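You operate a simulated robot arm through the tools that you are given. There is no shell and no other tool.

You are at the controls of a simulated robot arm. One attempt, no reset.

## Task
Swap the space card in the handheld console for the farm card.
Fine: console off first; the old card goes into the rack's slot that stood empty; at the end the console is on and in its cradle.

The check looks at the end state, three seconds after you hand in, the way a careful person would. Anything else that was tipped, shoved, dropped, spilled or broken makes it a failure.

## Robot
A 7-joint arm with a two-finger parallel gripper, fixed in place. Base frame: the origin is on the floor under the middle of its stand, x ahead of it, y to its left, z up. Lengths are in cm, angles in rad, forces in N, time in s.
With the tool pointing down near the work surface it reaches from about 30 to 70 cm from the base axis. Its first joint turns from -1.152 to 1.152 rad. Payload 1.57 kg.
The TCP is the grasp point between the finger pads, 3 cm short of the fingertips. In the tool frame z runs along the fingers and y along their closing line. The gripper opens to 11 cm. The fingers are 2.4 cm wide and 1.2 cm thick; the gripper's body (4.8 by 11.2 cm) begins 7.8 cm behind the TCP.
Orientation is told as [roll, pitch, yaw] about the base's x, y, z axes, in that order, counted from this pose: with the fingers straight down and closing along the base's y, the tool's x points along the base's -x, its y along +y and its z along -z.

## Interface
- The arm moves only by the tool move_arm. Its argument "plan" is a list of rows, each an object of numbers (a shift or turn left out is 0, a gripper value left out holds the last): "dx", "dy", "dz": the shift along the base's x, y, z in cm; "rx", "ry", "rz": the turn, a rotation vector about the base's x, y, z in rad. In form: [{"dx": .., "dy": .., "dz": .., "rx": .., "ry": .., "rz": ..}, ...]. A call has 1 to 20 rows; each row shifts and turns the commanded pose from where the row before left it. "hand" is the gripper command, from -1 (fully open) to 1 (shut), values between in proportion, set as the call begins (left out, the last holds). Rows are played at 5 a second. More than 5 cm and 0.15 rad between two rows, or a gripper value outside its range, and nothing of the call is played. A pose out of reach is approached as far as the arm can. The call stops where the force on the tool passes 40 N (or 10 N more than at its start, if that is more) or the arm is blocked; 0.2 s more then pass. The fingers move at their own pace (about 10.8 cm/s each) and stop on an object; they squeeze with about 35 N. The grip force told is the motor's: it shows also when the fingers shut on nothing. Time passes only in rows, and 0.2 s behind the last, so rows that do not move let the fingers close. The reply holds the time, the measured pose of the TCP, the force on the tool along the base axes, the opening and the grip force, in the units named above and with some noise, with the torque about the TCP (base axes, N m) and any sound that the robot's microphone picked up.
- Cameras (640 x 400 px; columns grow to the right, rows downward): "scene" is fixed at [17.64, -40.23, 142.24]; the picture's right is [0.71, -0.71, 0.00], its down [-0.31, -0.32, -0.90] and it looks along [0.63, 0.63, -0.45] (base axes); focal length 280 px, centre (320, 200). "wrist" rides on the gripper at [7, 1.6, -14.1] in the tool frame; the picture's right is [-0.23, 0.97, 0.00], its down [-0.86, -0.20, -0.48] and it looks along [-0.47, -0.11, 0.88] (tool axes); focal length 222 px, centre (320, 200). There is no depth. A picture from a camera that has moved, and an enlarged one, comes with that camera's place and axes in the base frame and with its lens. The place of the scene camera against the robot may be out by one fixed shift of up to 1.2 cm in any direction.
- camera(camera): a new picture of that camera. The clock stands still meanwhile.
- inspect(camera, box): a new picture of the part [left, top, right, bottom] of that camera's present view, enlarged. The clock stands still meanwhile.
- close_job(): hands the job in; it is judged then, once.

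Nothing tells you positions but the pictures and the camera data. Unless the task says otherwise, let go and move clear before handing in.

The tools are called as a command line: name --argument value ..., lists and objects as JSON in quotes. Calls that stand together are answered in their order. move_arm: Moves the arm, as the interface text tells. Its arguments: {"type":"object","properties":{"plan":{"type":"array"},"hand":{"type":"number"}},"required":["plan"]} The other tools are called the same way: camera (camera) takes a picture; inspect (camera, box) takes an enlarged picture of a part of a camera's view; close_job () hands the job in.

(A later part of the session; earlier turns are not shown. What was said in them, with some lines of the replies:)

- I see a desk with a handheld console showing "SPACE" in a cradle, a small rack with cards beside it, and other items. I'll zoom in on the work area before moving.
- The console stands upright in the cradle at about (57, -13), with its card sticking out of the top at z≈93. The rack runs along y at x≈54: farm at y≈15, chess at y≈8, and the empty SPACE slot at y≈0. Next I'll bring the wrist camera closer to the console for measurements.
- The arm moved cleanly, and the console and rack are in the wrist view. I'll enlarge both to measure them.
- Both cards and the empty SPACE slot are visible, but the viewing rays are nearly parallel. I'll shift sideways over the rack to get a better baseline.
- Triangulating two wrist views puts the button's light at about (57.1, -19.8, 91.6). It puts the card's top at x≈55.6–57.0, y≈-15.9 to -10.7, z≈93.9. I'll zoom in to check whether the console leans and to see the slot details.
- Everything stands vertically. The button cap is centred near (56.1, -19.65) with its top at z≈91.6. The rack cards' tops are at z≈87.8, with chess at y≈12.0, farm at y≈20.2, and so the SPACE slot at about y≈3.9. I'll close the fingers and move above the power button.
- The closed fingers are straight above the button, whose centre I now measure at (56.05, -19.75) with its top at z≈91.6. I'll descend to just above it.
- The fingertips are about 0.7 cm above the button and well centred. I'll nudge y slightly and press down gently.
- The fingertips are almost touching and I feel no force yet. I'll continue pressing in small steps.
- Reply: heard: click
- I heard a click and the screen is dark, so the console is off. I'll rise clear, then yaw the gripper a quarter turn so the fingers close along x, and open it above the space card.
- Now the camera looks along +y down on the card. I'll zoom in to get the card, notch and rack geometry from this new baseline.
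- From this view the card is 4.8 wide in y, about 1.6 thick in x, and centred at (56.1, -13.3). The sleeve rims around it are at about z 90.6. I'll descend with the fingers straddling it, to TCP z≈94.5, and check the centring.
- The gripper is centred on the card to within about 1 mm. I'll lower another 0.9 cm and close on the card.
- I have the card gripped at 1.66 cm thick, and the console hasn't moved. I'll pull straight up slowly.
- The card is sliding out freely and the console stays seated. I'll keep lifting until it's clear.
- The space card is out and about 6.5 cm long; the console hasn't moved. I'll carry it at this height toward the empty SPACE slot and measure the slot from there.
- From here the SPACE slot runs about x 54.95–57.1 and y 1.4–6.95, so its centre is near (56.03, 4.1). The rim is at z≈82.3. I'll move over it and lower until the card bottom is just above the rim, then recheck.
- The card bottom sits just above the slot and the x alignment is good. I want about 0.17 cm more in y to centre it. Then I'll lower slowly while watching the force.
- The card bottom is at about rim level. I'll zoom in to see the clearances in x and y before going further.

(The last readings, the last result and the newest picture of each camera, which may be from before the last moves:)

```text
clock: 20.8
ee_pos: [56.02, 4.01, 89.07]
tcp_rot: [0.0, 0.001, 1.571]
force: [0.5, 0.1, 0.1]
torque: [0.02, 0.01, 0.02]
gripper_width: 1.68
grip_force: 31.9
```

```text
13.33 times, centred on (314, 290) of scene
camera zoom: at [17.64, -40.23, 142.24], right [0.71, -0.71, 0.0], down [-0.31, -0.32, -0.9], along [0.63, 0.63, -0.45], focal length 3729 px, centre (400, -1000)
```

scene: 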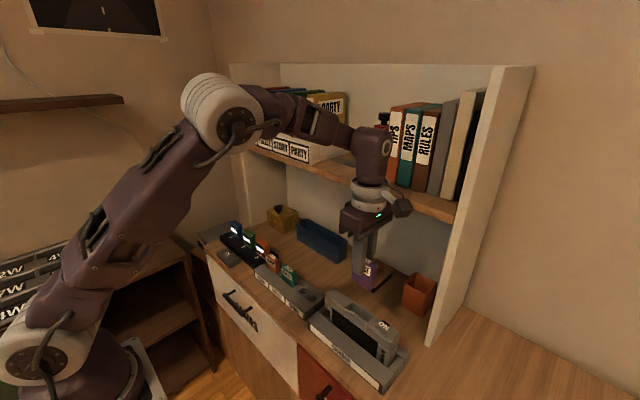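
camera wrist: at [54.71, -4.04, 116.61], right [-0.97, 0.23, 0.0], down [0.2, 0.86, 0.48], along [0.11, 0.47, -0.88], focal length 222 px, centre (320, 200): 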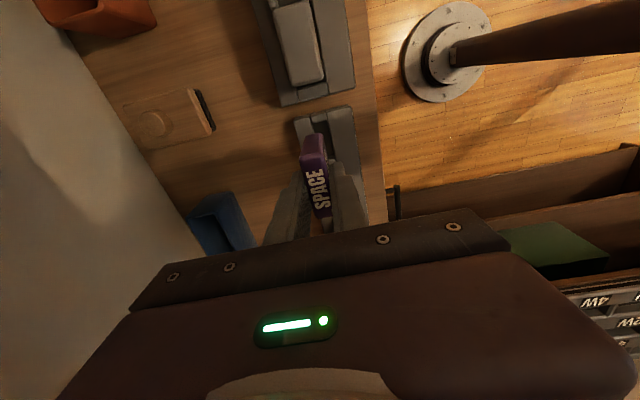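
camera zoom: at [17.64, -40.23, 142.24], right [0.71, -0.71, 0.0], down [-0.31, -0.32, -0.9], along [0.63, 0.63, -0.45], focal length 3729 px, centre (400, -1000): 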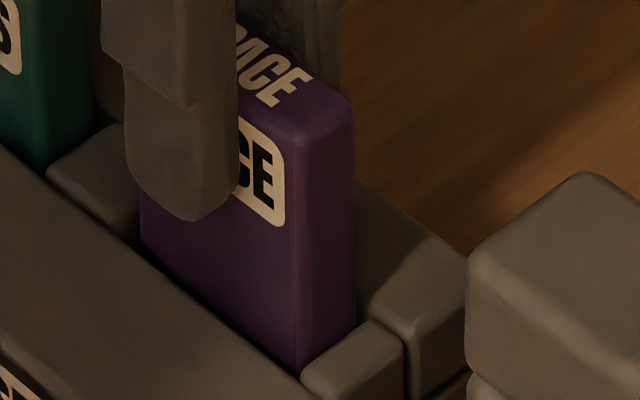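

The card has entered the slot without any contact, with slightly more gap at the front than at the back. I'll shift 0.08 cm toward the front and keep lowering until it seats.

move_arm --plan '[{"dx": -0.08}, {"dz": -0.25}, {"dz": -0.2}, {"dz": -0.15}, {"dz": -0.15}]' --hand 1

inspect --camera "scene" --box '[250, 255, 346, 315]'

```text
clock: 22.0
ee_pos: [55.87, 4.11, 88.3]
tcp_rot: [-0.001, 0.002, 1.572]
force: [0.1, 0.1, -0.5]
torque: [-0.01, -0.01, -0.01]
gripper_width: 1.68
grip_force: 32.0
```

```text
6.67 times, centred on (298, 285) of scene
camera zoom: at [17.64, -40.23, 142.24], right [0.71, -0.71, 0.0], down [-0.31, -0.32, -0.9], along [0.63, 0.63, -0.45], focal length 1864 px, centre (467, -367)
```

zoom: 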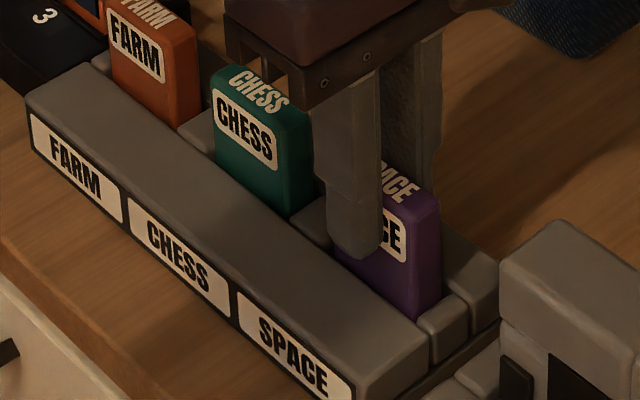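

There's still no contact with the slot floor, and the card stands slightly higher than chess. I'll continue down in small steps.

move_arm --plan '[{"dz": -0.15}, {"dz": -0.15}, {"dz": -0.1}]' --hand 1

```text
clock: 22.8
ee_pos: [56.01, 4.26, 88.06]
tcp_rot: [0.0, 0.001, 1.572]
force: [0.5, -0.3, -0.2]
torque: [-0.02, 0.02, 0.01]
gripper_width: 1.69
grip_force: 32.2
```

move_arm --plan '[{"dz": -0.12}, {"dz": -0.12}, {"dz": 0}]' --hand 1

inspect --camera "scene" --box '[250, 255, 346, 315]'

inspect --camera "wrist" --box '[240, 110, 400, 210]'

```text
clock: 23.6
ee_pos: [56.05, 4.28, 87.85]
tcp_rot: [-0.002, -0.001, 1.572]
force: [-3.9, -1.0, 20.0]
torque: [-0.08, 0.25, 0.01]
gripper_width: 1.68
grip_force: 32.1
```

```text
6.67 times, centred on (298, 285) of scene
camera zoom: at [17.6, -40.23, 142.25], right [0.71, -0.71, 0.0], down [-0.31, -0.32, -0.9], along [0.63, 0.63, -0.45], focal length 1864 px, centre (467, -367)
```

zoom: 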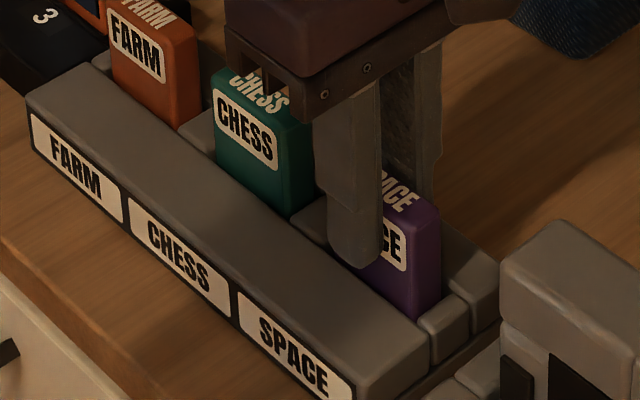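

```text
4.00 times, centred on (320, 160) of wrist
camera zoom: at [54.37, -2.65, 102.02], right [-0.97, 0.23, 0.0], down [0.2, 0.86, 0.48], along [0.11, 0.47, -0.88], focal length 888 px, centre (320, 360)
```

zoom: 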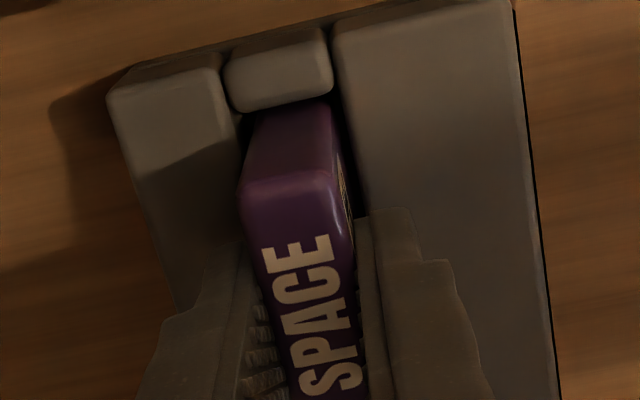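

I felt about 20 N upward, so the card is on the slot floor at the expected height. I'll relieve the load slightly, open the fingers, and check that it stands like its neighbours.

move_arm --plan '[{"dz": 0.15}, {"dz": 0}]' --hand 1

move_arm --plan '[{"dz": 0}, {"dz": 0}, {"dz": 0}]' --hand 0.2

inspect --camera "wrist" --box '[240, 110, 400, 210]'

inspect --camera "scene" --box '[250, 255, 346, 315]'

```text
clock: 24.2
ee_pos: [55.89, 4.2, 87.81]
tcp_rot: [-0.001, 0.0, 1.572]
force: [-0.7, 0.7, -0.4]
torque: [-0.03, 0.0, 0.02]
gripper_width: 1.67
grip_force: 31.6
```

```text
clock: 25.0
ee_pos: [55.95, 4.2, 87.96]
tcp_rot: [-0.001, -0.001, 1.572]
force: [1.2, 1.5, 0.0]
torque: [0.01, 0.03, -0.02]
gripper_width: 4.41
grip_force: 0.1
```

```text
4.00 times, centred on (320, 160) of wrist
camera zoom: at [54.41, -2.65, 102.12], right [-0.97, 0.23, 0.0], down [0.2, 0.86, 0.48], along [0.11, 0.47, -0.88], focal length 888 px, centre (320, 360)
```

zoom: 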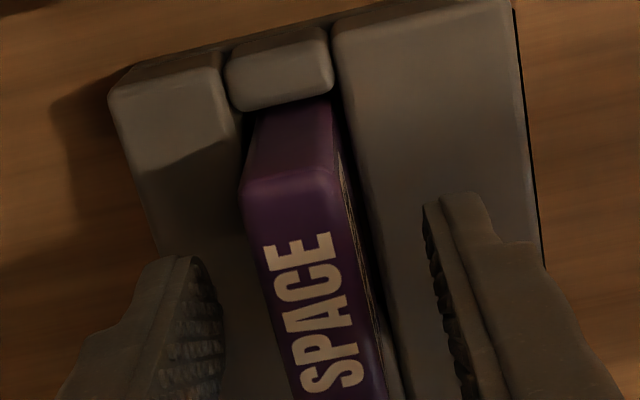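

```text
6.67 times, centred on (298, 285) of scene
camera zoom: at [17.64, -40.23, 142.24], right [0.71, -0.71, 0.0], down [-0.31, -0.32, -0.9], along [0.63, 0.63, -0.45], focal length 1864 px, centre (467, -367)
```

zoom: 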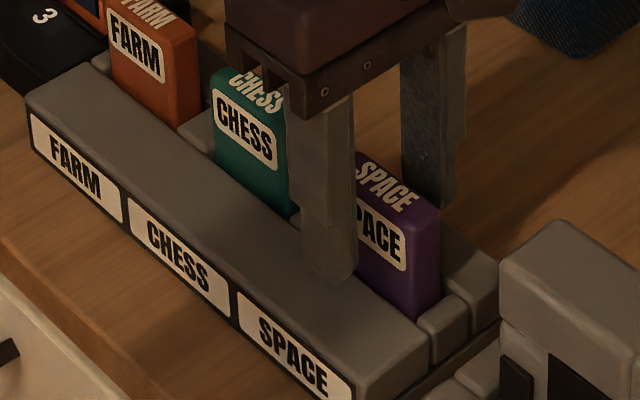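

The space card stands by itself in the SPACE slot. I'll rise straight up, then move over the farm card at y≈20.

move_arm --plan '[{"dz": 1.0}, {"dz": 2.5}, {"dz": 3.5}, {"dz": 3.5}, {"dy": 4.0, "dz": 2.0}, {"dy": 4.0}, {"dy": 4.0}, {"dy": 3.9}, {"dy": 0}]' --hand 0.2

camera --camera "wrist"

inspect --camera "wrist" --box '[250, 60, 378, 140]'

inspect --camera "wrist" --box '[250, 120, 378, 200]'

inspect --camera "scene" --box '[230, 240, 342, 310]'

```text
clock: 27.0
ee_pos: [55.84, 20.14, 100.65]
tcp_rot: [0.0, 0.001, 1.571]
force: [-0.3, 0.0, 0.2]
torque: [0.01, -0.01, -0.01]
gripper_width: 4.4
grip_force: 0.0
```

```text
taken
camera wrist: at [54.21, 13.22, 114.8], right [-0.97, 0.23, 0.0], down [0.2, 0.86, 0.48], along [0.11, 0.47, -0.88], focal length 222 px, centre (320, 200)
```

wrist: 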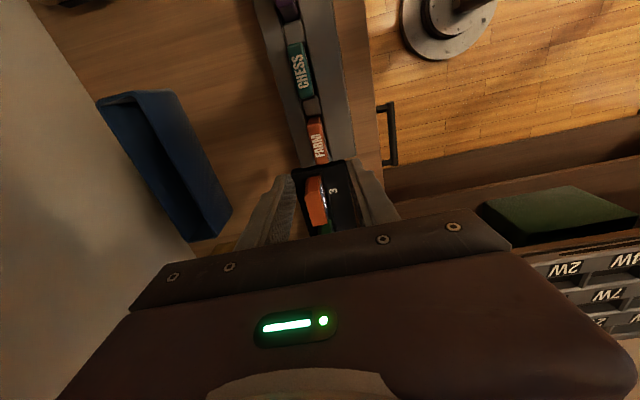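

```text
5.00 times, centred on (314, 100) of wrist
camera zoom: at [54.21, 13.22, 114.8], right [-0.97, 0.23, 0.0], down [0.2, 0.86, 0.48], along [0.11, 0.47, -0.88], focal length 1111 px, centre (350, 700)
```

zoom: 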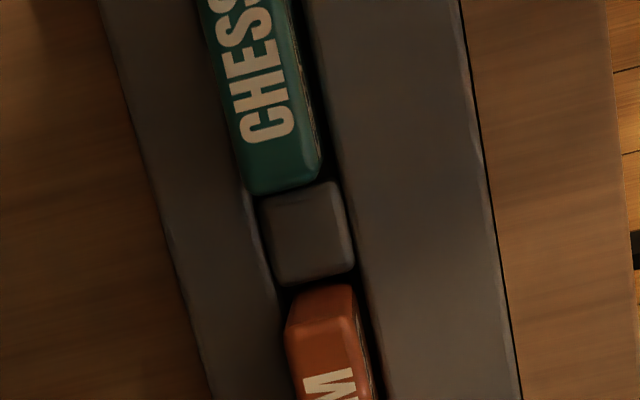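

```text
5.00 times, centred on (314, 160) of wrist
camera zoom: at [54.21, 13.22, 114.8], right [-0.97, 0.23, 0.0], down [0.2, 0.86, 0.48], along [0.11, 0.47, -0.88], focal length 1111 px, centre (350, 400)
```

zoom: 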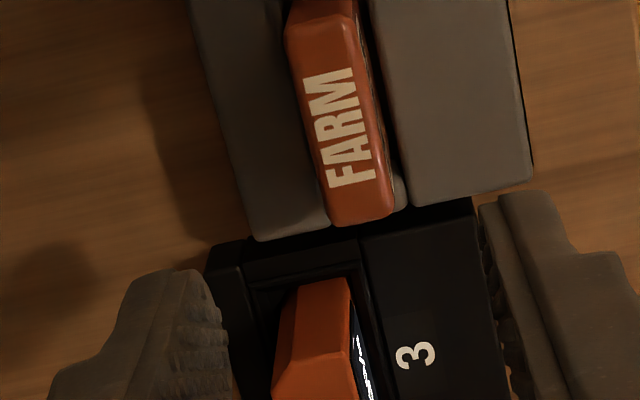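

```text
5.71 times, centred on (286, 275) of scene
camera zoom: at [17.64, -40.23, 142.24], right [0.71, -0.71, 0.0], down [-0.31, -0.32, -0.9], along [0.63, 0.63, -0.45], focal length 1598 px, centre (514, -229)
```

zoom: 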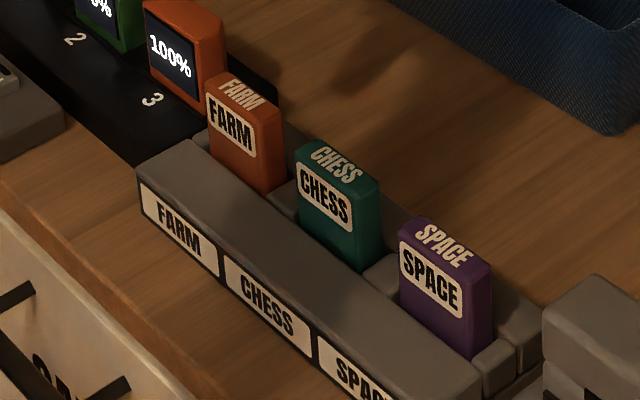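

The space card stands level with chess in its slot. The farm card is centred at (55.93, 20.2) with its top at z≈87.9. I'll descend over it with the fingers open and check the centring.

move_arm --plan '[{"dx": 0.06, "dy": 0.0, "dz": -3.0}, {"dz": -3.0}, {"dz": -3.0}, {"dz": -2.0}, {"dz": 0}]' --hand 0.2

inspect --camera "wrist" --box '[240, 130, 400, 230]'

inspect --camera "scene" --box '[210, 220, 322, 290]'

```text
clock: 28.2
ee_pos: [55.96, 20.08, 89.47]
tcp_rot: [-0.001, 0.001, 1.571]
force: [-0.9, -0.8, -1.0]
torque: [0.02, 0.01, 0.0]
gripper_width: 4.41
grip_force: 0.0
```

```text
4.00 times, centred on (320, 180) of wrist
camera zoom: at [54.41, 13.24, 103.65], right [-0.97, 0.23, 0.0], down [0.2, 0.86, 0.48], along [0.11, 0.47, -0.88], focal length 888 px, centre (320, 280)
```

zoom: 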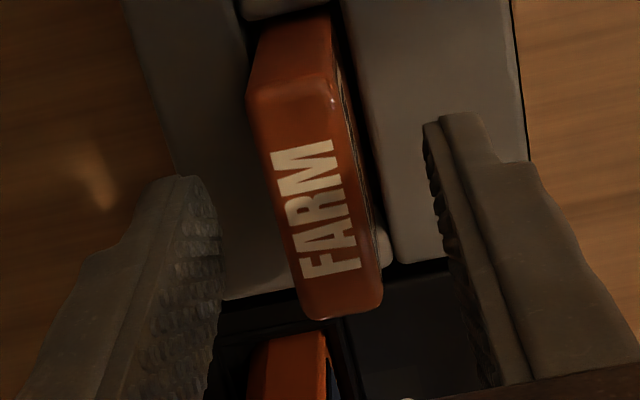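

```text
5.71 times, centred on (266, 255) of scene
camera zoom: at [17.64, -40.23, 142.24], right [0.71, -0.71, 0.0], down [-0.31, -0.32, -0.9], along [0.63, 0.63, -0.45], focal length 1598 px, centre (629, -114)
```

zoom: 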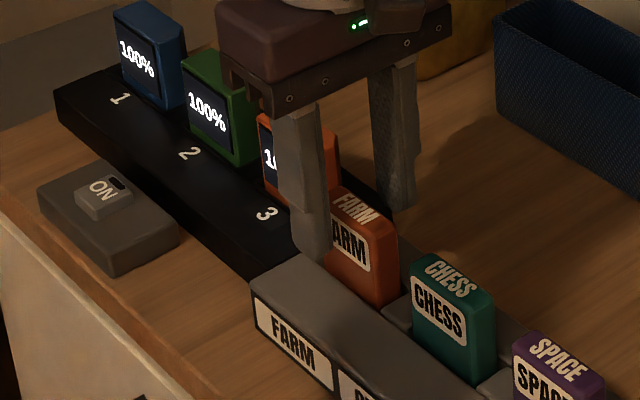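

The fingers straddle the farm card evenly. I'll lower to the same grip depth as before and close.

move_arm --plan '[{"dz": -0.7}, {"dy": 0.05, "dz": -0.7}, {"dz": 0}]' --hand 0.2

move_arm --plan '[{"dz": 0}, {"dz": 0}, {"dz": 0}, {"dz": 0}]' --hand 1

inspect --camera "wrist" --box '[240, 140, 400, 240]'

inspect --camera "scene" --box '[210, 220, 322, 290]'

```text
clock: 29.0
ee_pos: [55.91, 20.16, 88.1]
tcp_rot: [0.0, 0.0, 1.572]
force: [-0.5, -0.7, 1.1]
torque: [0.0, 0.03, -0.06]
gripper_width: 4.39
grip_force: 0.0
```

```text
clock: 30.0
ee_pos: [55.89, 20.21, 87.97]
tcp_rot: [0.0, 0.0, 1.571]
force: [0.2, -0.1, -0.1]
torque: [-0.02, -0.01, -0.01]
gripper_width: 1.7
grip_force: 32.6
```

```text
4.00 times, centred on (320, 190) of wrist
camera zoom: at [54.38, 13.32, 102.23], right [-0.97, 0.23, 0.0], down [0.2, 0.86, 0.48], along [0.11, 0.47, -0.88], focal length 888 px, centre (320, 240)
```

zoom: 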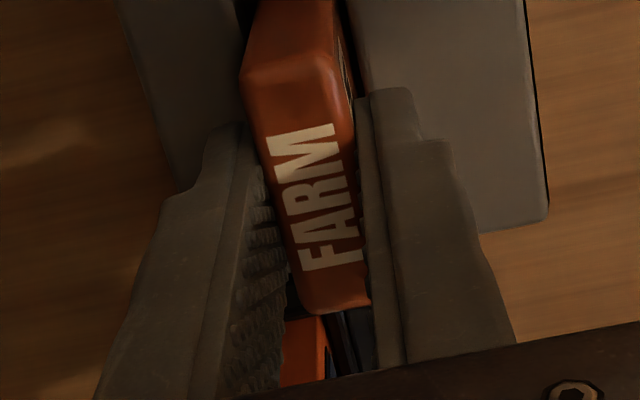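

```text
5.71 times, centred on (266, 255) of scene
camera zoom: at [17.64, -40.23, 142.24], right [0.71, -0.71, 0.0], down [-0.31, -0.32, -0.9], along [0.63, 0.63, -0.45], focal length 1598 px, centre (629, -114)
```

zoom: 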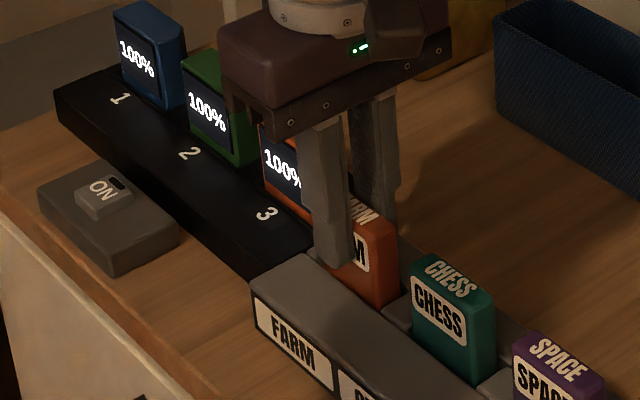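

The farm card is gripped at 1.70 cm, in nearly the same pose as the space card was. I'll lift it straight out.

move_arm --plan '[{"dz": 0.4}, {"dz": 0.6}, {"dz": 1.0}, {"dz": 1.5}, {"dz": 2.5}, {"dz": 3.0}, {"dz": 3.0}, {"dz": 3.0}]' --hand 1

inspect --camera "scene" --box '[210, 200, 370, 300]'

```text
clock: 31.8
ee_pos: [55.93, 20.08, 103.03]
tcp_rot: [-0.001, 0.0, 1.57]
force: [-0.2, 0.4, -0.7]
torque: [-0.04, 0.0, 0.02]
gripper_width: 1.68
grip_force: 32.2
```

```text
4.00 times, centred on (290, 250) of scene
camera zoom: at [17.64, -40.23, 142.24], right [0.71, -0.71, 0.0], down [-0.31, -0.32, -0.9], along [0.63, 0.63, -0.45], focal length 1119 px, centre (440, 0)
```

zoom: 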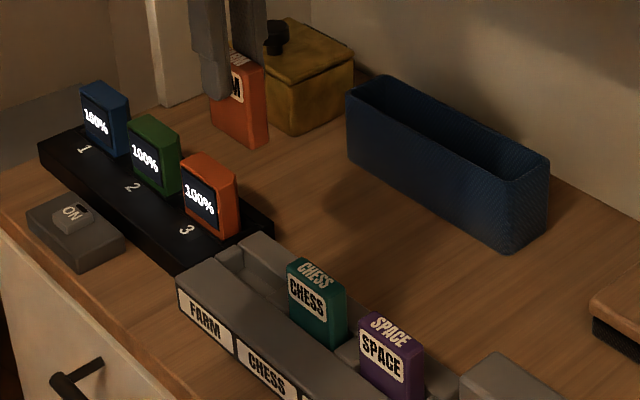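

The farm card is free and its neighbours are undisturbed. I'll carry it at z≈104 to above the console's sleeve.

move_arm --plan '[{"dx": 0.03, "dy": -3.5, "dz": 0.5}, {"dx": 0.03, "dy": -4.4, "dz": 0.5}, {"dx": 0.03, "dy": -4.4}, {"dx": 0.03, "dy": -4.4}, {"dx": 0.03, "dy": -4.4}, {"dx": 0.03, "dy": -4.4}, {"dx": 0.03, "dy": -4.3}, {"dy": -3.5}, {"dy": 0}]' --hand 1

camera --camera "wrist"

inspect --camera "wrist" --box '[260, 100, 388, 180]'

camera --camera "scene"

```text
clock: 33.8
ee_pos: [56.23, -13.38, 104.01]
tcp_rot: [0.001, -0.001, 1.57]
force: [0.6, 0.2, -0.2]
torque: [0.03, 0.0, 0.02]
gripper_width: 1.66
grip_force: 31.1
```

```text
taken
camera wrist: at [54.61, -20.18, 118.27], right [-0.97, 0.23, 0.0], down [0.2, 0.86, 0.48], along [0.11, 0.47, -0.88], focal length 222 px, centre (320, 200)
```

wrist: 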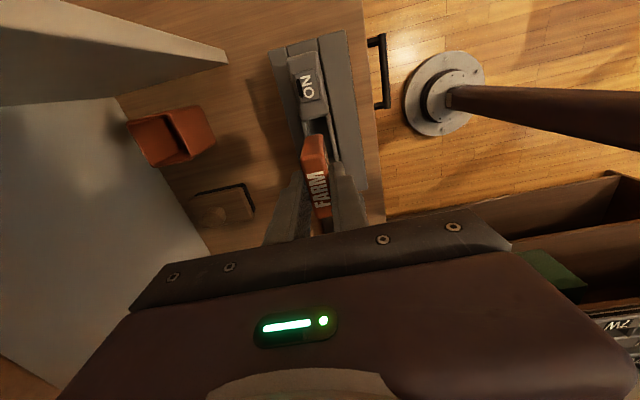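

```text
5.00 times, centred on (324, 140) of wrist
camera zoom: at [54.61, -20.18, 118.27], right [-0.97, 0.23, 0.0], down [0.2, 0.86, 0.48], along [0.11, 0.47, -0.88], focal length 1111 px, centre (300, 500)
```

zoom: 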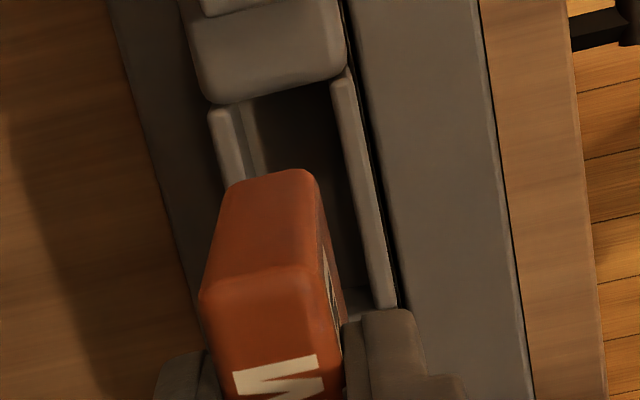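

```text
taken
```

scene: 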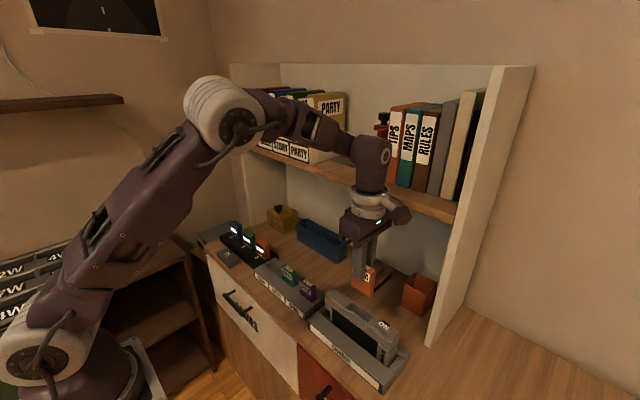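

The sleeve interior is about x 54.75–56.95 and y -16.4 to -10.6. The farm card is centred at (56.26, -13.28). I'll shift 0.2 cm toward the front and lower until its bottom is just above the sleeve.

move_arm --plan '[{"dx": -0.2, "dy": 0.0, "dz": -2.0}, {"dz": -2.0}, {"dz": -1.5}, {"dz": -0.5}, {"dz": 0}]' --hand 1

inspect --camera "wrist" --box '[270, 110, 366, 170]'

inspect --camera "scene" --box '[315, 265, 411, 325]'

```text
clock: 35.0
ee_pos: [56.14, -13.26, 97.91]
tcp_rot: [0.0, 0.0, 1.569]
force: [-0.2, -0.5, -0.2]
torque: [0.02, 0.0, -0.04]
gripper_width: 1.66
grip_force: 32.2
```

```text
6.67 times, centred on (318, 140) of wrist
camera zoom: at [54.53, -20.09, 112.15], right [-0.97, 0.23, 0.0], down [0.2, 0.86, 0.48], along [0.11, 0.47, -0.88], focal length 1481 px, centre (333, 600)
```

zoom: 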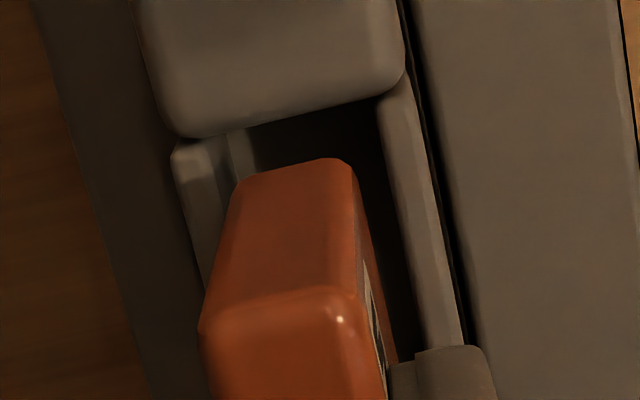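

```text
6.67 times, centred on (363, 295) of scene
camera zoom: at [17.64, -40.23, 142.24], right [0.71, -0.71, 0.0], down [-0.31, -0.32, -0.9], along [0.63, 0.63, -0.45], focal length 1864 px, centre (33, -433)
```

zoom: 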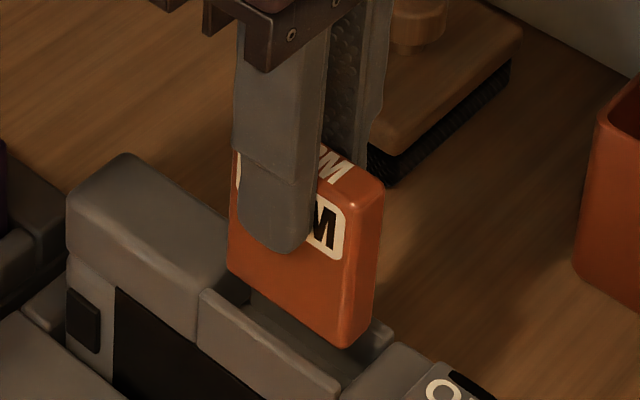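

The card bottom lines up inside the sleeve opening. The sleeve's clear x range is 54.75–57.0, so I'll shift 0.2 toward the front and 0.1 in -y, then insert slowly.

move_arm --plan '[{"dx": -0.2, "dy": -0.1}, {"dz": -0.4}, {"dz": -0.3}, {"dz": -0.3}, {"dz": -0.3}]' --hand 1

inspect --camera "wrist" --box '[270, 110, 366, 170]'

inspect --camera "scene" --box '[315, 265, 411, 325]'

```text
clock: 36.2
ee_pos: [55.83, -13.27, 96.77]
tcp_rot: [0.0, -0.002, 1.572]
force: [-1.0, -0.1, -0.5]
torque: [0.02, 0.02, 0.03]
gripper_width: 1.71
grip_force: 31.7
```

```text
6.67 times, centred on (318, 140) of wrist
camera zoom: at [54.23, -20.14, 110.93], right [-0.97, 0.23, 0.0], down [0.2, 0.85, 0.48], along [0.11, 0.47, -0.88], focal length 1481 px, centre (333, 600)
```

zoom: 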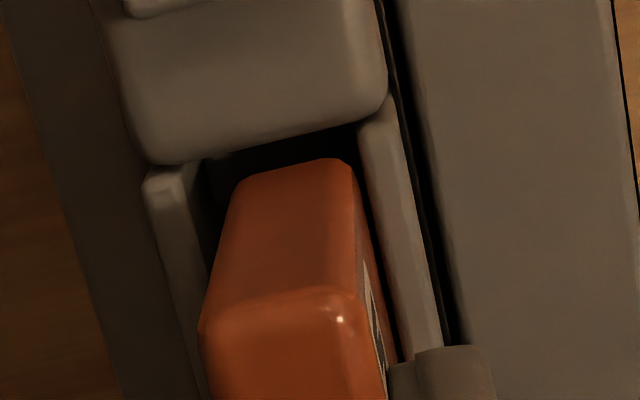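

```text
6.67 times, centred on (363, 295) of scene
camera zoom: at [17.64, -40.23, 142.24], right [0.71, -0.71, 0.0], down [-0.31, -0.32, -0.9], along [0.63, 0.63, -0.45], focal length 1864 px, centre (33, -433)
```

zoom: 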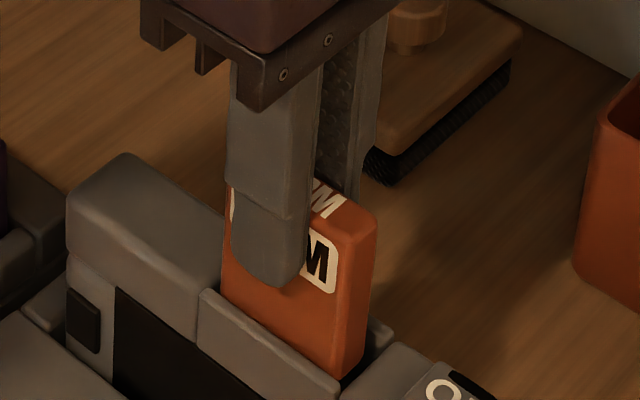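

The card is inside the sleeve with no contact, slightly closer to the front wall. I'll nudge it back 0.1 and continue down.

move_arm --plan '[{"dx": 0.1}, {"dz": -0.4}, {"dz": -0.4}, {"dz": -0.4}, {"dz": -0.4}, {"dz": -0.3}]' --hand 1

inspect --camera "wrist" --box '[270, 110, 366, 170]'

inspect --camera "scene" --box '[315, 265, 411, 325]'

```text
clock: 37.6
ee_pos: [56.04, -13.38, 94.82]
tcp_rot: [0.001, 0.0, 1.571]
force: [0.7, 0.4, -0.5]
torque: [0.02, -0.01, 0.02]
gripper_width: 1.67
grip_force: 31.8
```

```text
6.67 times, centred on (318, 140) of wrist
camera zoom: at [54.34, -20.13, 109.03], right [-0.97, 0.23, 0.0], down [0.2, 0.86, 0.48], along [0.11, 0.47, -0.88], focal length 1481 px, centre (333, 600)
```

zoom: 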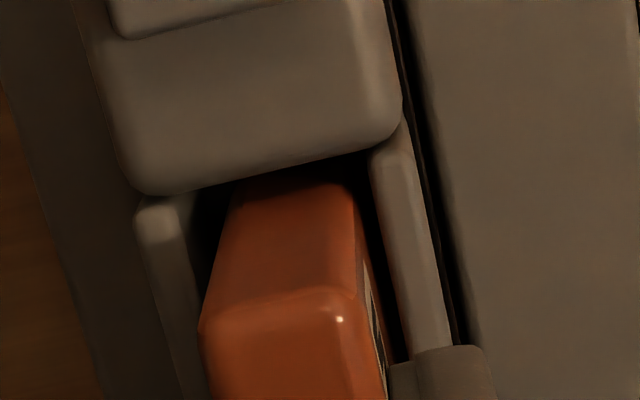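

```text
6.67 times, centred on (363, 295) of scene
camera zoom: at [17.64, -40.23, 142.24], right [0.71, -0.71, 0.0], down [-0.31, -0.32, -0.9], along [0.63, 0.63, -0.45], focal length 1864 px, centre (33, -433)
```

zoom: 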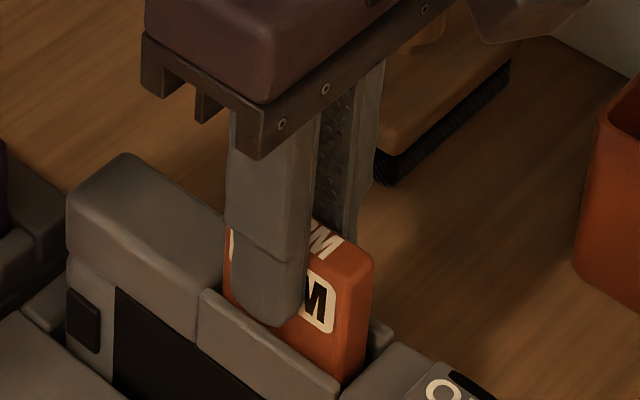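

The clearances are good on all sides. About 0.6 cm remain to the seat, so I'll lower in small steps and watch the force.

move_arm --plan '[{"dz": -0.2}, {"dz": -0.15}, {"dz": -0.1}]' --hand 1

move_arm --plan '[{"dz": -0.1}, {"dz": -0.1}]' --hand 1

```text
clock: 38.4
ee_pos: [56.01, -13.36, 94.49]
tcp_rot: [-0.005, 0.001, 1.571]
force: [-1.8, 2.0, 23.8]
torque: [0.19, 0.16, -0.01]
gripper_width: 1.67
grip_force: 32.5
```

```text
clock: 39.0
ee_pos: [55.95, -13.36, 94.14]
tcp_rot: [-0.003, 0.0, 1.569]
force: [-2.6, 2.6, 29.9]
torque: [0.01, 0.11, 0.0]
gripper_width: 1.68
grip_force: 31.6
```

I feel about 30 N upward near the expected seating height. I'll check visually how deep the card sits compared with where the space card was.

inspect --camera "wrist" --box '[240, 100, 400, 200]'

inspect --camera "scene" --box '[290, 270, 450, 370]'

inspect --camera "scene" --box '[325, 280, 405, 330]'

```text
4.00 times, centred on (320, 150) of wrist
camera zoom: at [54.33, -20.2, 108.41], right [-0.97, 0.23, 0.0], down [0.2, 0.86, 0.48], along [0.11, 0.47, -0.88], focal length 888 px, centre (320, 400)
```

zoom: 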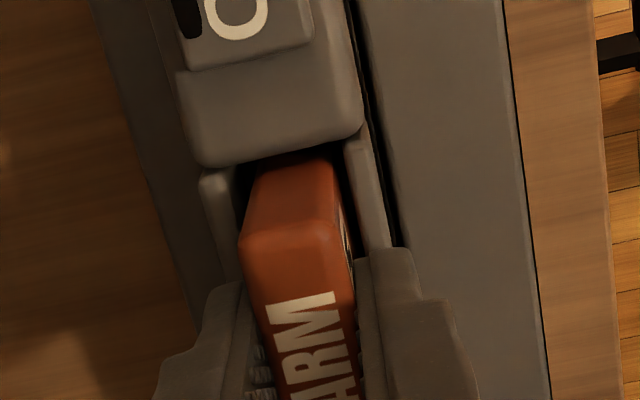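

```text
4.00 times, centred on (370, 320) of scene
camera zoom: at [17.58, -40.21, 142.25], right [0.71, -0.71, 0.0], down [-0.31, -0.32, -0.9], along [0.63, 0.63, -0.45], focal length 1119 px, centre (120, -280)
```

zoom: 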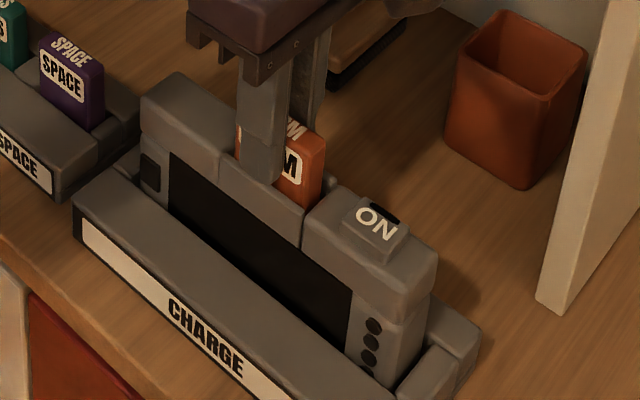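

```text
8.00 times, centred on (365, 305) of scene
camera zoom: at [17.58, -40.21, 142.25], right [0.71, -0.71, 0.0], down [-0.31, -0.32, -0.9], along [0.63, 0.63, -0.45], focal length 2237 px, centre (-40, -640)
```

zoom: 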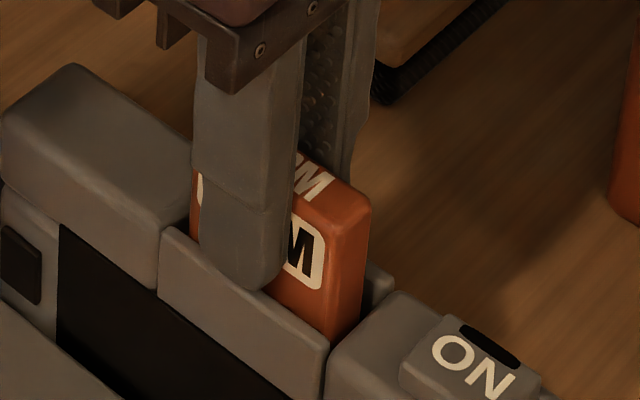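

In the picture the farm card sits at the same height the space card had: its top corner falls on the same pixel. It's seated. I'll relieve the press and open the fingers.

move_arm --plan '[{"dz": 0.1}, {"dz": 0}]' --hand 1

move_arm --plan '[{"dz": 0}, {"dz": 0}, {"dz": 0}]' --hand 0.2

inspect --camera "scene" --box '[325, 280, 405, 330]'

inspect --camera "wrist" --box '[240, 110, 400, 210]'

```text
clock: 39.6
ee_pos: [55.99, -13.37, 94.25]
tcp_rot: [0.0, 0.0, 1.572]
force: [1.4, -1.0, 17.2]
torque: [-0.22, -0.11, 0.0]
gripper_width: 1.66
grip_force: 31.9
```

```text
clock: 40.4
ee_pos: [55.88, -13.36, 94.16]
tcp_rot: [-0.001, 0.0, 1.572]
force: [0.0, 0.1, -1.4]
torque: [-0.01, -0.03, -0.02]
gripper_width: 4.38
grip_force: 0.1
```

```text
8.00 times, centred on (365, 305) of scene
camera zoom: at [17.64, -40.23, 142.24], right [0.71, -0.71, 0.0], down [-0.31, -0.32, -0.9], along [0.63, 0.63, -0.45], focal length 2237 px, centre (-40, -640)
```

zoom: 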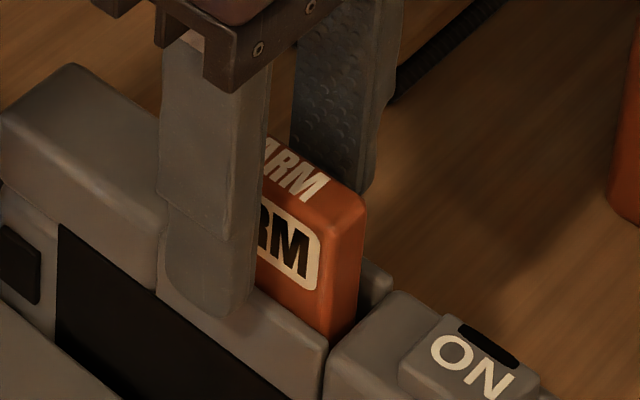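

```text
4.00 times, centred on (320, 160) of wrist
camera zoom: at [54.36, -20.18, 108.4], right [-0.97, 0.23, 0.0], down [0.2, 0.85, 0.48], along [0.11, 0.47, -0.88], focal length 888 px, centre (320, 360)
```

zoom: 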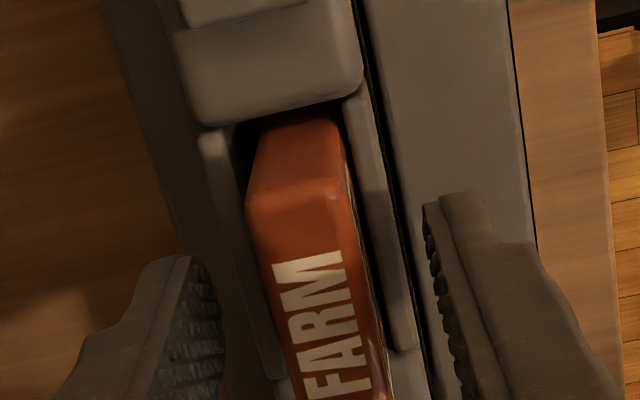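

Released. I'll back straight up and look at how the farm card sits.

move_arm --plan '[{"dz": 1.0}, {"dz": 2.5}, {"dz": 3.5}, {"dz": 3.5}, {"dz": 0}]' --hand 0.2

inspect --camera "scene" --box '[325, 280, 405, 330]'

inspect --camera "wrist" --box '[270, 110, 366, 170]'

inspect --camera "scene" --box '[230, 240, 342, 310]'

```text
clock: 41.6
ee_pos: [55.77, -13.17, 104.78]
tcp_rot: [0.0, 0.0, 1.572]
force: [-0.4, 0.3, -0.1]
torque: [0.01, -0.02, 0.01]
gripper_width: 4.39
grip_force: 0.1
```

```text
8.00 times, centred on (365, 305) of scene
camera zoom: at [17.64, -40.23, 142.24], right [0.71, -0.71, 0.0], down [-0.31, -0.32, -0.9], along [0.63, 0.63, -0.45], focal length 2237 px, centre (-40, -640)
```

zoom: 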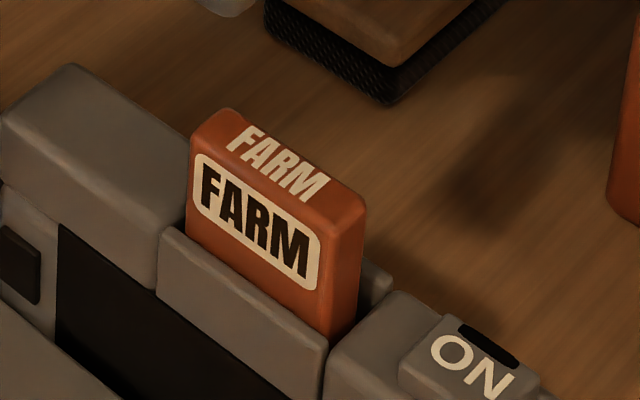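

```text
6.67 times, centred on (318, 140) of wrist
camera zoom: at [54.2, -19.95, 119.03], right [-0.97, 0.23, 0.0], down [0.2, 0.85, 0.48], along [0.11, 0.47, -0.88], focal length 1481 px, centre (333, 600)
```

zoom: 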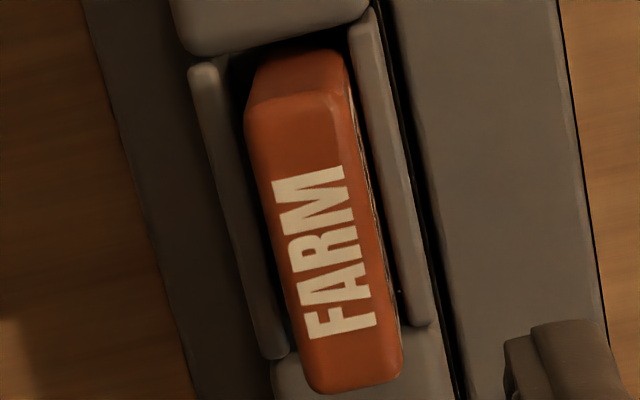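

```text
5.71 times, centred on (286, 275) of scene
camera zoom: at [17.64, -40.23, 142.24], right [0.71, -0.71, 0.0], down [-0.31, -0.32, -0.9], along [0.63, 0.63, -0.45], focal length 1598 px, centre (514, -229)
```

zoom: 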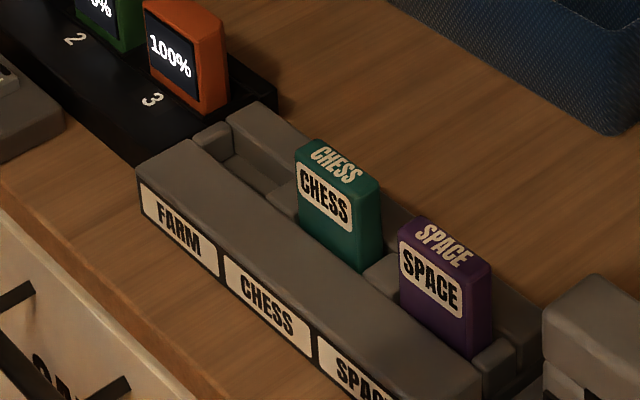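

The farm card sits in the sleeve at the same height as the old one, and the space card sits in its rack slot. Next I'll close the fingers and go above the power button at (56.0, -19.75).

move_arm --plan '[{"dx": 0.1, "dy": -3.3}, {"dx": 0.1, "dy": -3.25}, {"dz": -2.5}, {"dz": -2.5}, {"dz": -2.0}, {"dz": -1.5}, {"dz": 0}]' --hand 1

inspect --camera "wrist" --box '[240, 110, 400, 210]'

inspect --camera "scene" --box '[325, 280, 421, 340]'

```text
clock: 43.2
ee_pos: [56.09, -19.87, 96.27]
tcp_rot: [0.0, -0.002, 1.571]
force: [-0.3, -0.4, 0.1]
torque: [-0.01, -0.04, 0.03]
gripper_width: 0.0
grip_force: 20.6
```

```text
4.00 times, centred on (320, 160) of wrist
camera zoom: at [54.52, -26.64, 110.4], right [-0.97, 0.23, 0.0], down [0.2, 0.86, 0.48], along [0.11, 0.47, -0.88], focal length 888 px, centre (320, 360)
```

zoom: 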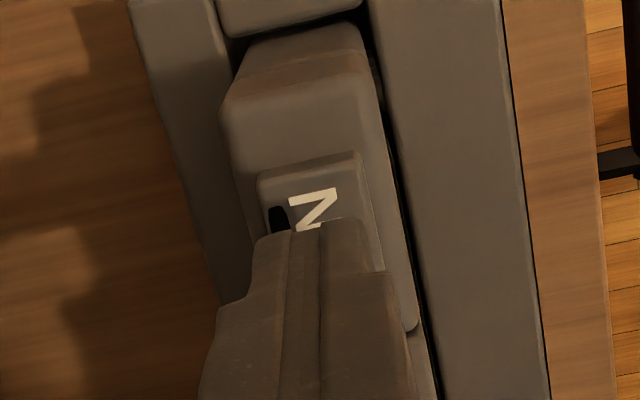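

```text
6.67 times, centred on (373, 310) of scene
camera zoom: at [17.64, -40.23, 142.24], right [0.71, -0.71, 0.0], down [-0.31, -0.32, -0.9], along [0.63, 0.63, -0.45], focal length 1864 px, centre (-33, -533)
```

zoom: 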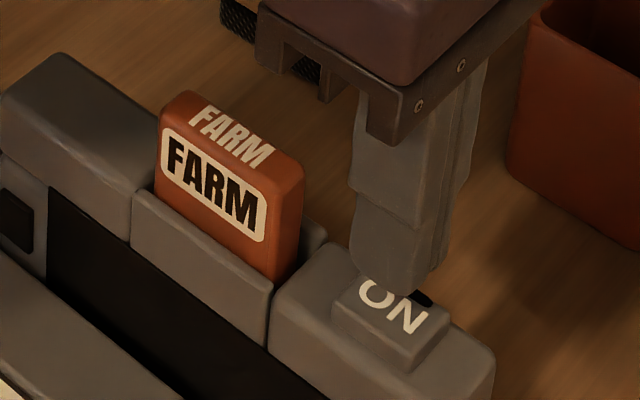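

The closed fingers are above the button at z≈96.3. I'll lower to just above contact, then press gently until the click.

move_arm --plan '[{"dy": 0.1, "dz": -0.6}, {"dz": -0.5}, {"dz": -0.3}, {"dz": -0.15}, {"dz": 0}]' --hand 1

```text
clock: 44.4
ee_pos: [56.11, -19.62, 94.67]
tcp_rot: [0.0, 0.0, 1.572]
force: [-0.3, 0.0, 0.1]
torque: [0.0, -0.01, 0.0]
gripper_width: 0.0
grip_force: 21.7
```

move_arm --plan '[{"dz": -0.12}, {"dz": -0.12}, {"dz": -0.12}]' --hand 1

inspect --camera "scene" --box '[290, 270, 450, 370]'

```text
clock: 45.2
ee_pos: [56.09, -19.77, 94.32]
tcp_rot: [0.0, 0.001, 1.573]
force: [0.5, -0.5, 1.0]
torque: [0.01, 0.0, 0.03]
gripper_width: 0.0
grip_force: 21.1
heard: click
```

```text
4.00 times, centred on (370, 320) of scene
camera zoom: at [17.64, -40.23, 142.24], right [0.71, -0.71, 0.0], down [-0.31, -0.32, -0.9], along [0.63, 0.63, -0.45], focal length 1119 px, centre (120, -280)
```

zoom: 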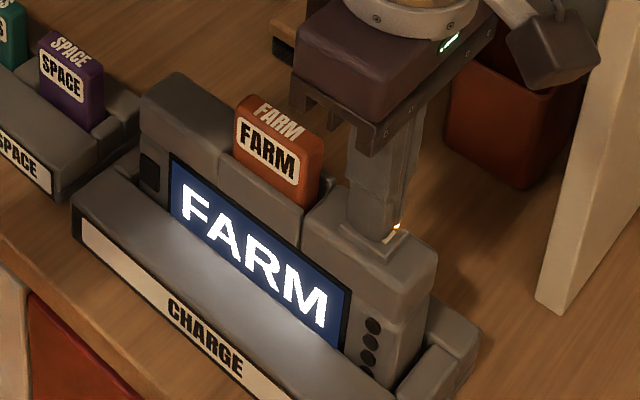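

The console clicked on and now shows FARM. I'll rise straight up and clear away, then check the whole scene.

move_arm --plan '[{"dz": 1.0}, {"dz": 2.5}, {"dz": 3.5}, {"dz": 3.5}, {"dx": -2.0, "dz": 3.5}, {"dx": -3.0, "dz": 3.0}, {"dx": -3.0, "dz": 2.0}, {"dz": 0}]' --hand 1

camera --camera "scene"

inspect --camera "scene" --box '[290, 270, 450, 370]'

inspect --camera "scene" --box '[190, 210, 350, 310]'

camera --camera "wrist"

```text
clock: 47.0
ee_pos: [48.25, -19.5, 113.34]
tcp_rot: [0.0, 0.0, 1.57]
force: [-0.2, 0.0, 0.8]
torque: [0.01, -0.03, 0.02]
gripper_width: 0.0
grip_force: 21.1
```

```text
taken
```

scene: 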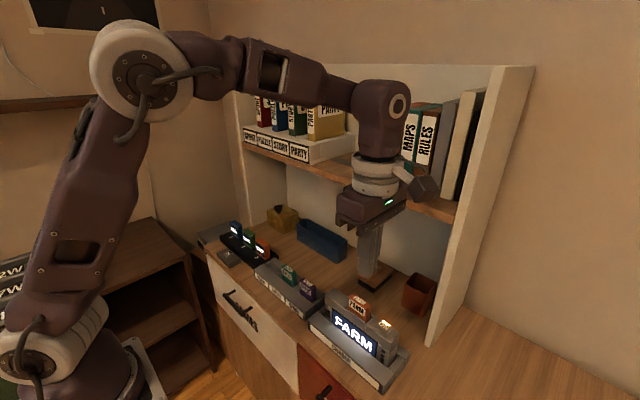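

```text
4.00 times, centred on (370, 320) of scene
camera zoom: at [17.64, -40.23, 142.24], right [0.71, -0.71, 0.0], down [-0.31, -0.32, -0.9], along [0.63, 0.63, -0.45], focal length 1119 px, centre (120, -280)
```

zoom: 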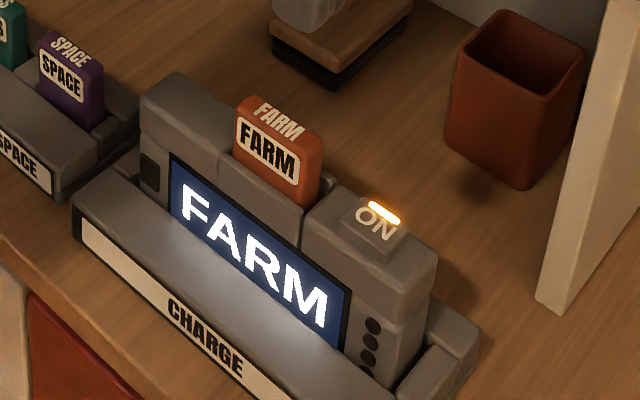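

```text
4.00 times, centred on (270, 260) of scene
camera zoom: at [17.64, -40.23, 142.24], right [0.71, -0.71, 0.0], down [-0.31, -0.32, -0.9], along [0.63, 0.63, -0.45], focal length 1119 px, centre (520, -40)
```

zoom: 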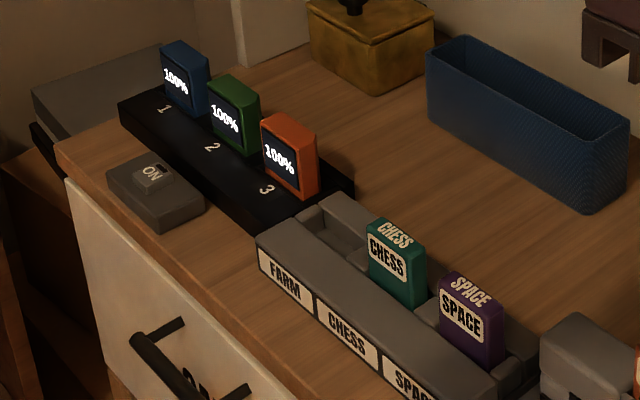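

```text
taken
camera wrist: at [46.61, -26.36, 127.53], right [-0.97, 0.23, 0.0], down [0.2, 0.85, 0.48], along [0.11, 0.47, -0.88], focal length 222 px, centre (320, 200)
```

wrist: 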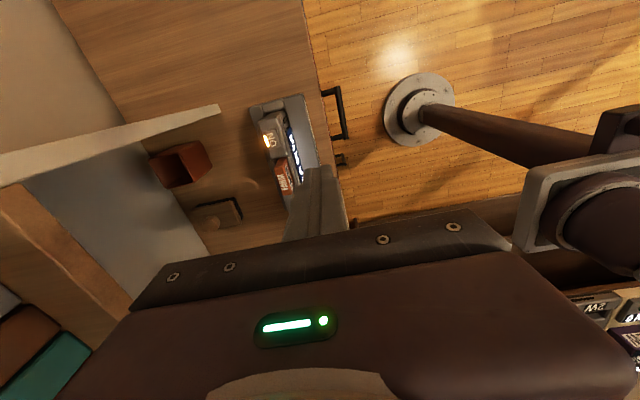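

The console is on, shows FARM and sits in its cradle. The space card is in its rack slot and the gripper is empty. I'll retreat further so I can check the shelf items that the arm hides.

move_arm --plan '[{"dx": -3.0, "dy": 2.0, "dz": 2.5}, {"dx": -3.0, "dy": 2.0, "dz": 2.5}, {"dx": -3.0, "dy": 2.0, "dz": 2.5}, {"dx": -3.0, "dy": 2.0, "dz": 2.5}, {"dx": -1.5, "dy": 3.0, "dz": 2.5}, {"dy": 3.0}, {"dz": 0}]' --hand 0

camera --camera "scene"

inspect --camera "scene" --box '[240, 60, 500, 220]'

inspect --camera "scene" --box '[290, 270, 450, 370]'

```text
clock: 48.6
ee_pos: [34.37, -5.8, 125.72]
tcp_rot: [-0.001, -0.001, 1.57]
force: [0.4, -0.2, 0.2]
torque: [-0.05, -0.01, -0.01]
gripper_width: 5.54
grip_force: 0.1
```

```text
taken
```

scene: 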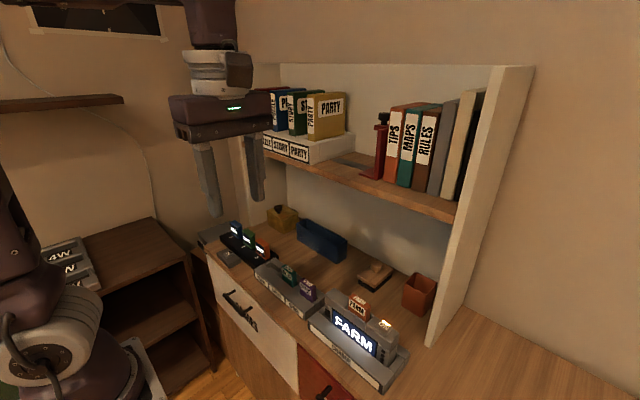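

```text
2.46 times, centred on (370, 140) of scene
camera zoom: at [17.64, -40.23, 142.24], right [0.71, -0.71, 0.0], down [-0.31, -0.32, -0.9], along [0.63, 0.63, -0.45], focal length 688 px, centre (197, 348)
```

zoom: 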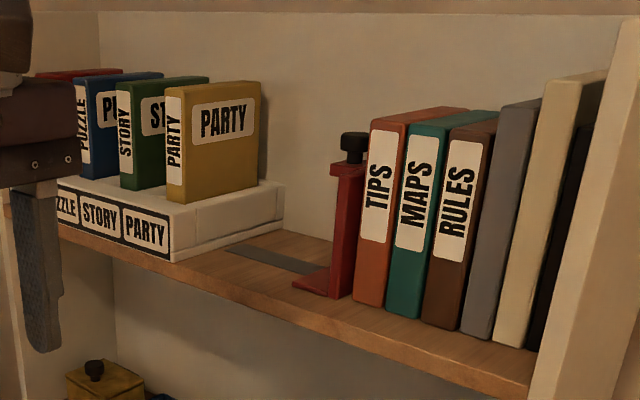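

```text
4.00 times, centred on (370, 320) of scene
camera zoom: at [17.64, -40.23, 142.24], right [0.71, -0.71, 0.0], down [-0.31, -0.32, -0.9], along [0.63, 0.63, -0.45], focal length 1119 px, centre (120, -280)
```

zoom: 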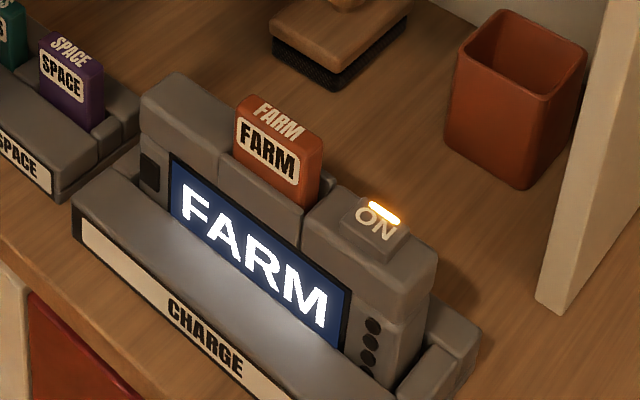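

The console is on in its cradle showing FARM, and the space card is in the slot that was empty. The shelf and desk items stand as they did at the start, and the arm is clear, so I'm handing in.

close_job

```text
The job is handed in.
```

The card swap is done and handed in. The farm card is now in the console, which is on, showing FARM and sitting in its cradle.

- **Order:** I switched the console off before pulling the space card. I switched it back on only after the farm card was in.
- **Old card:** The space card stands in the rack's SPACE slot, the one that was empty, at about the same height as the chess card. The farm card's own slot is now empty.
- **Fit:** The farm card pressed down to about the same height the space card had. It sits slightly closer to the front of the sleeve.
- **Surroundings:** In the last pictures nothing else on the desk or shelf looked moved or tipped. The gripper is empty and clear of everything.

I don't have the result of the check itself.
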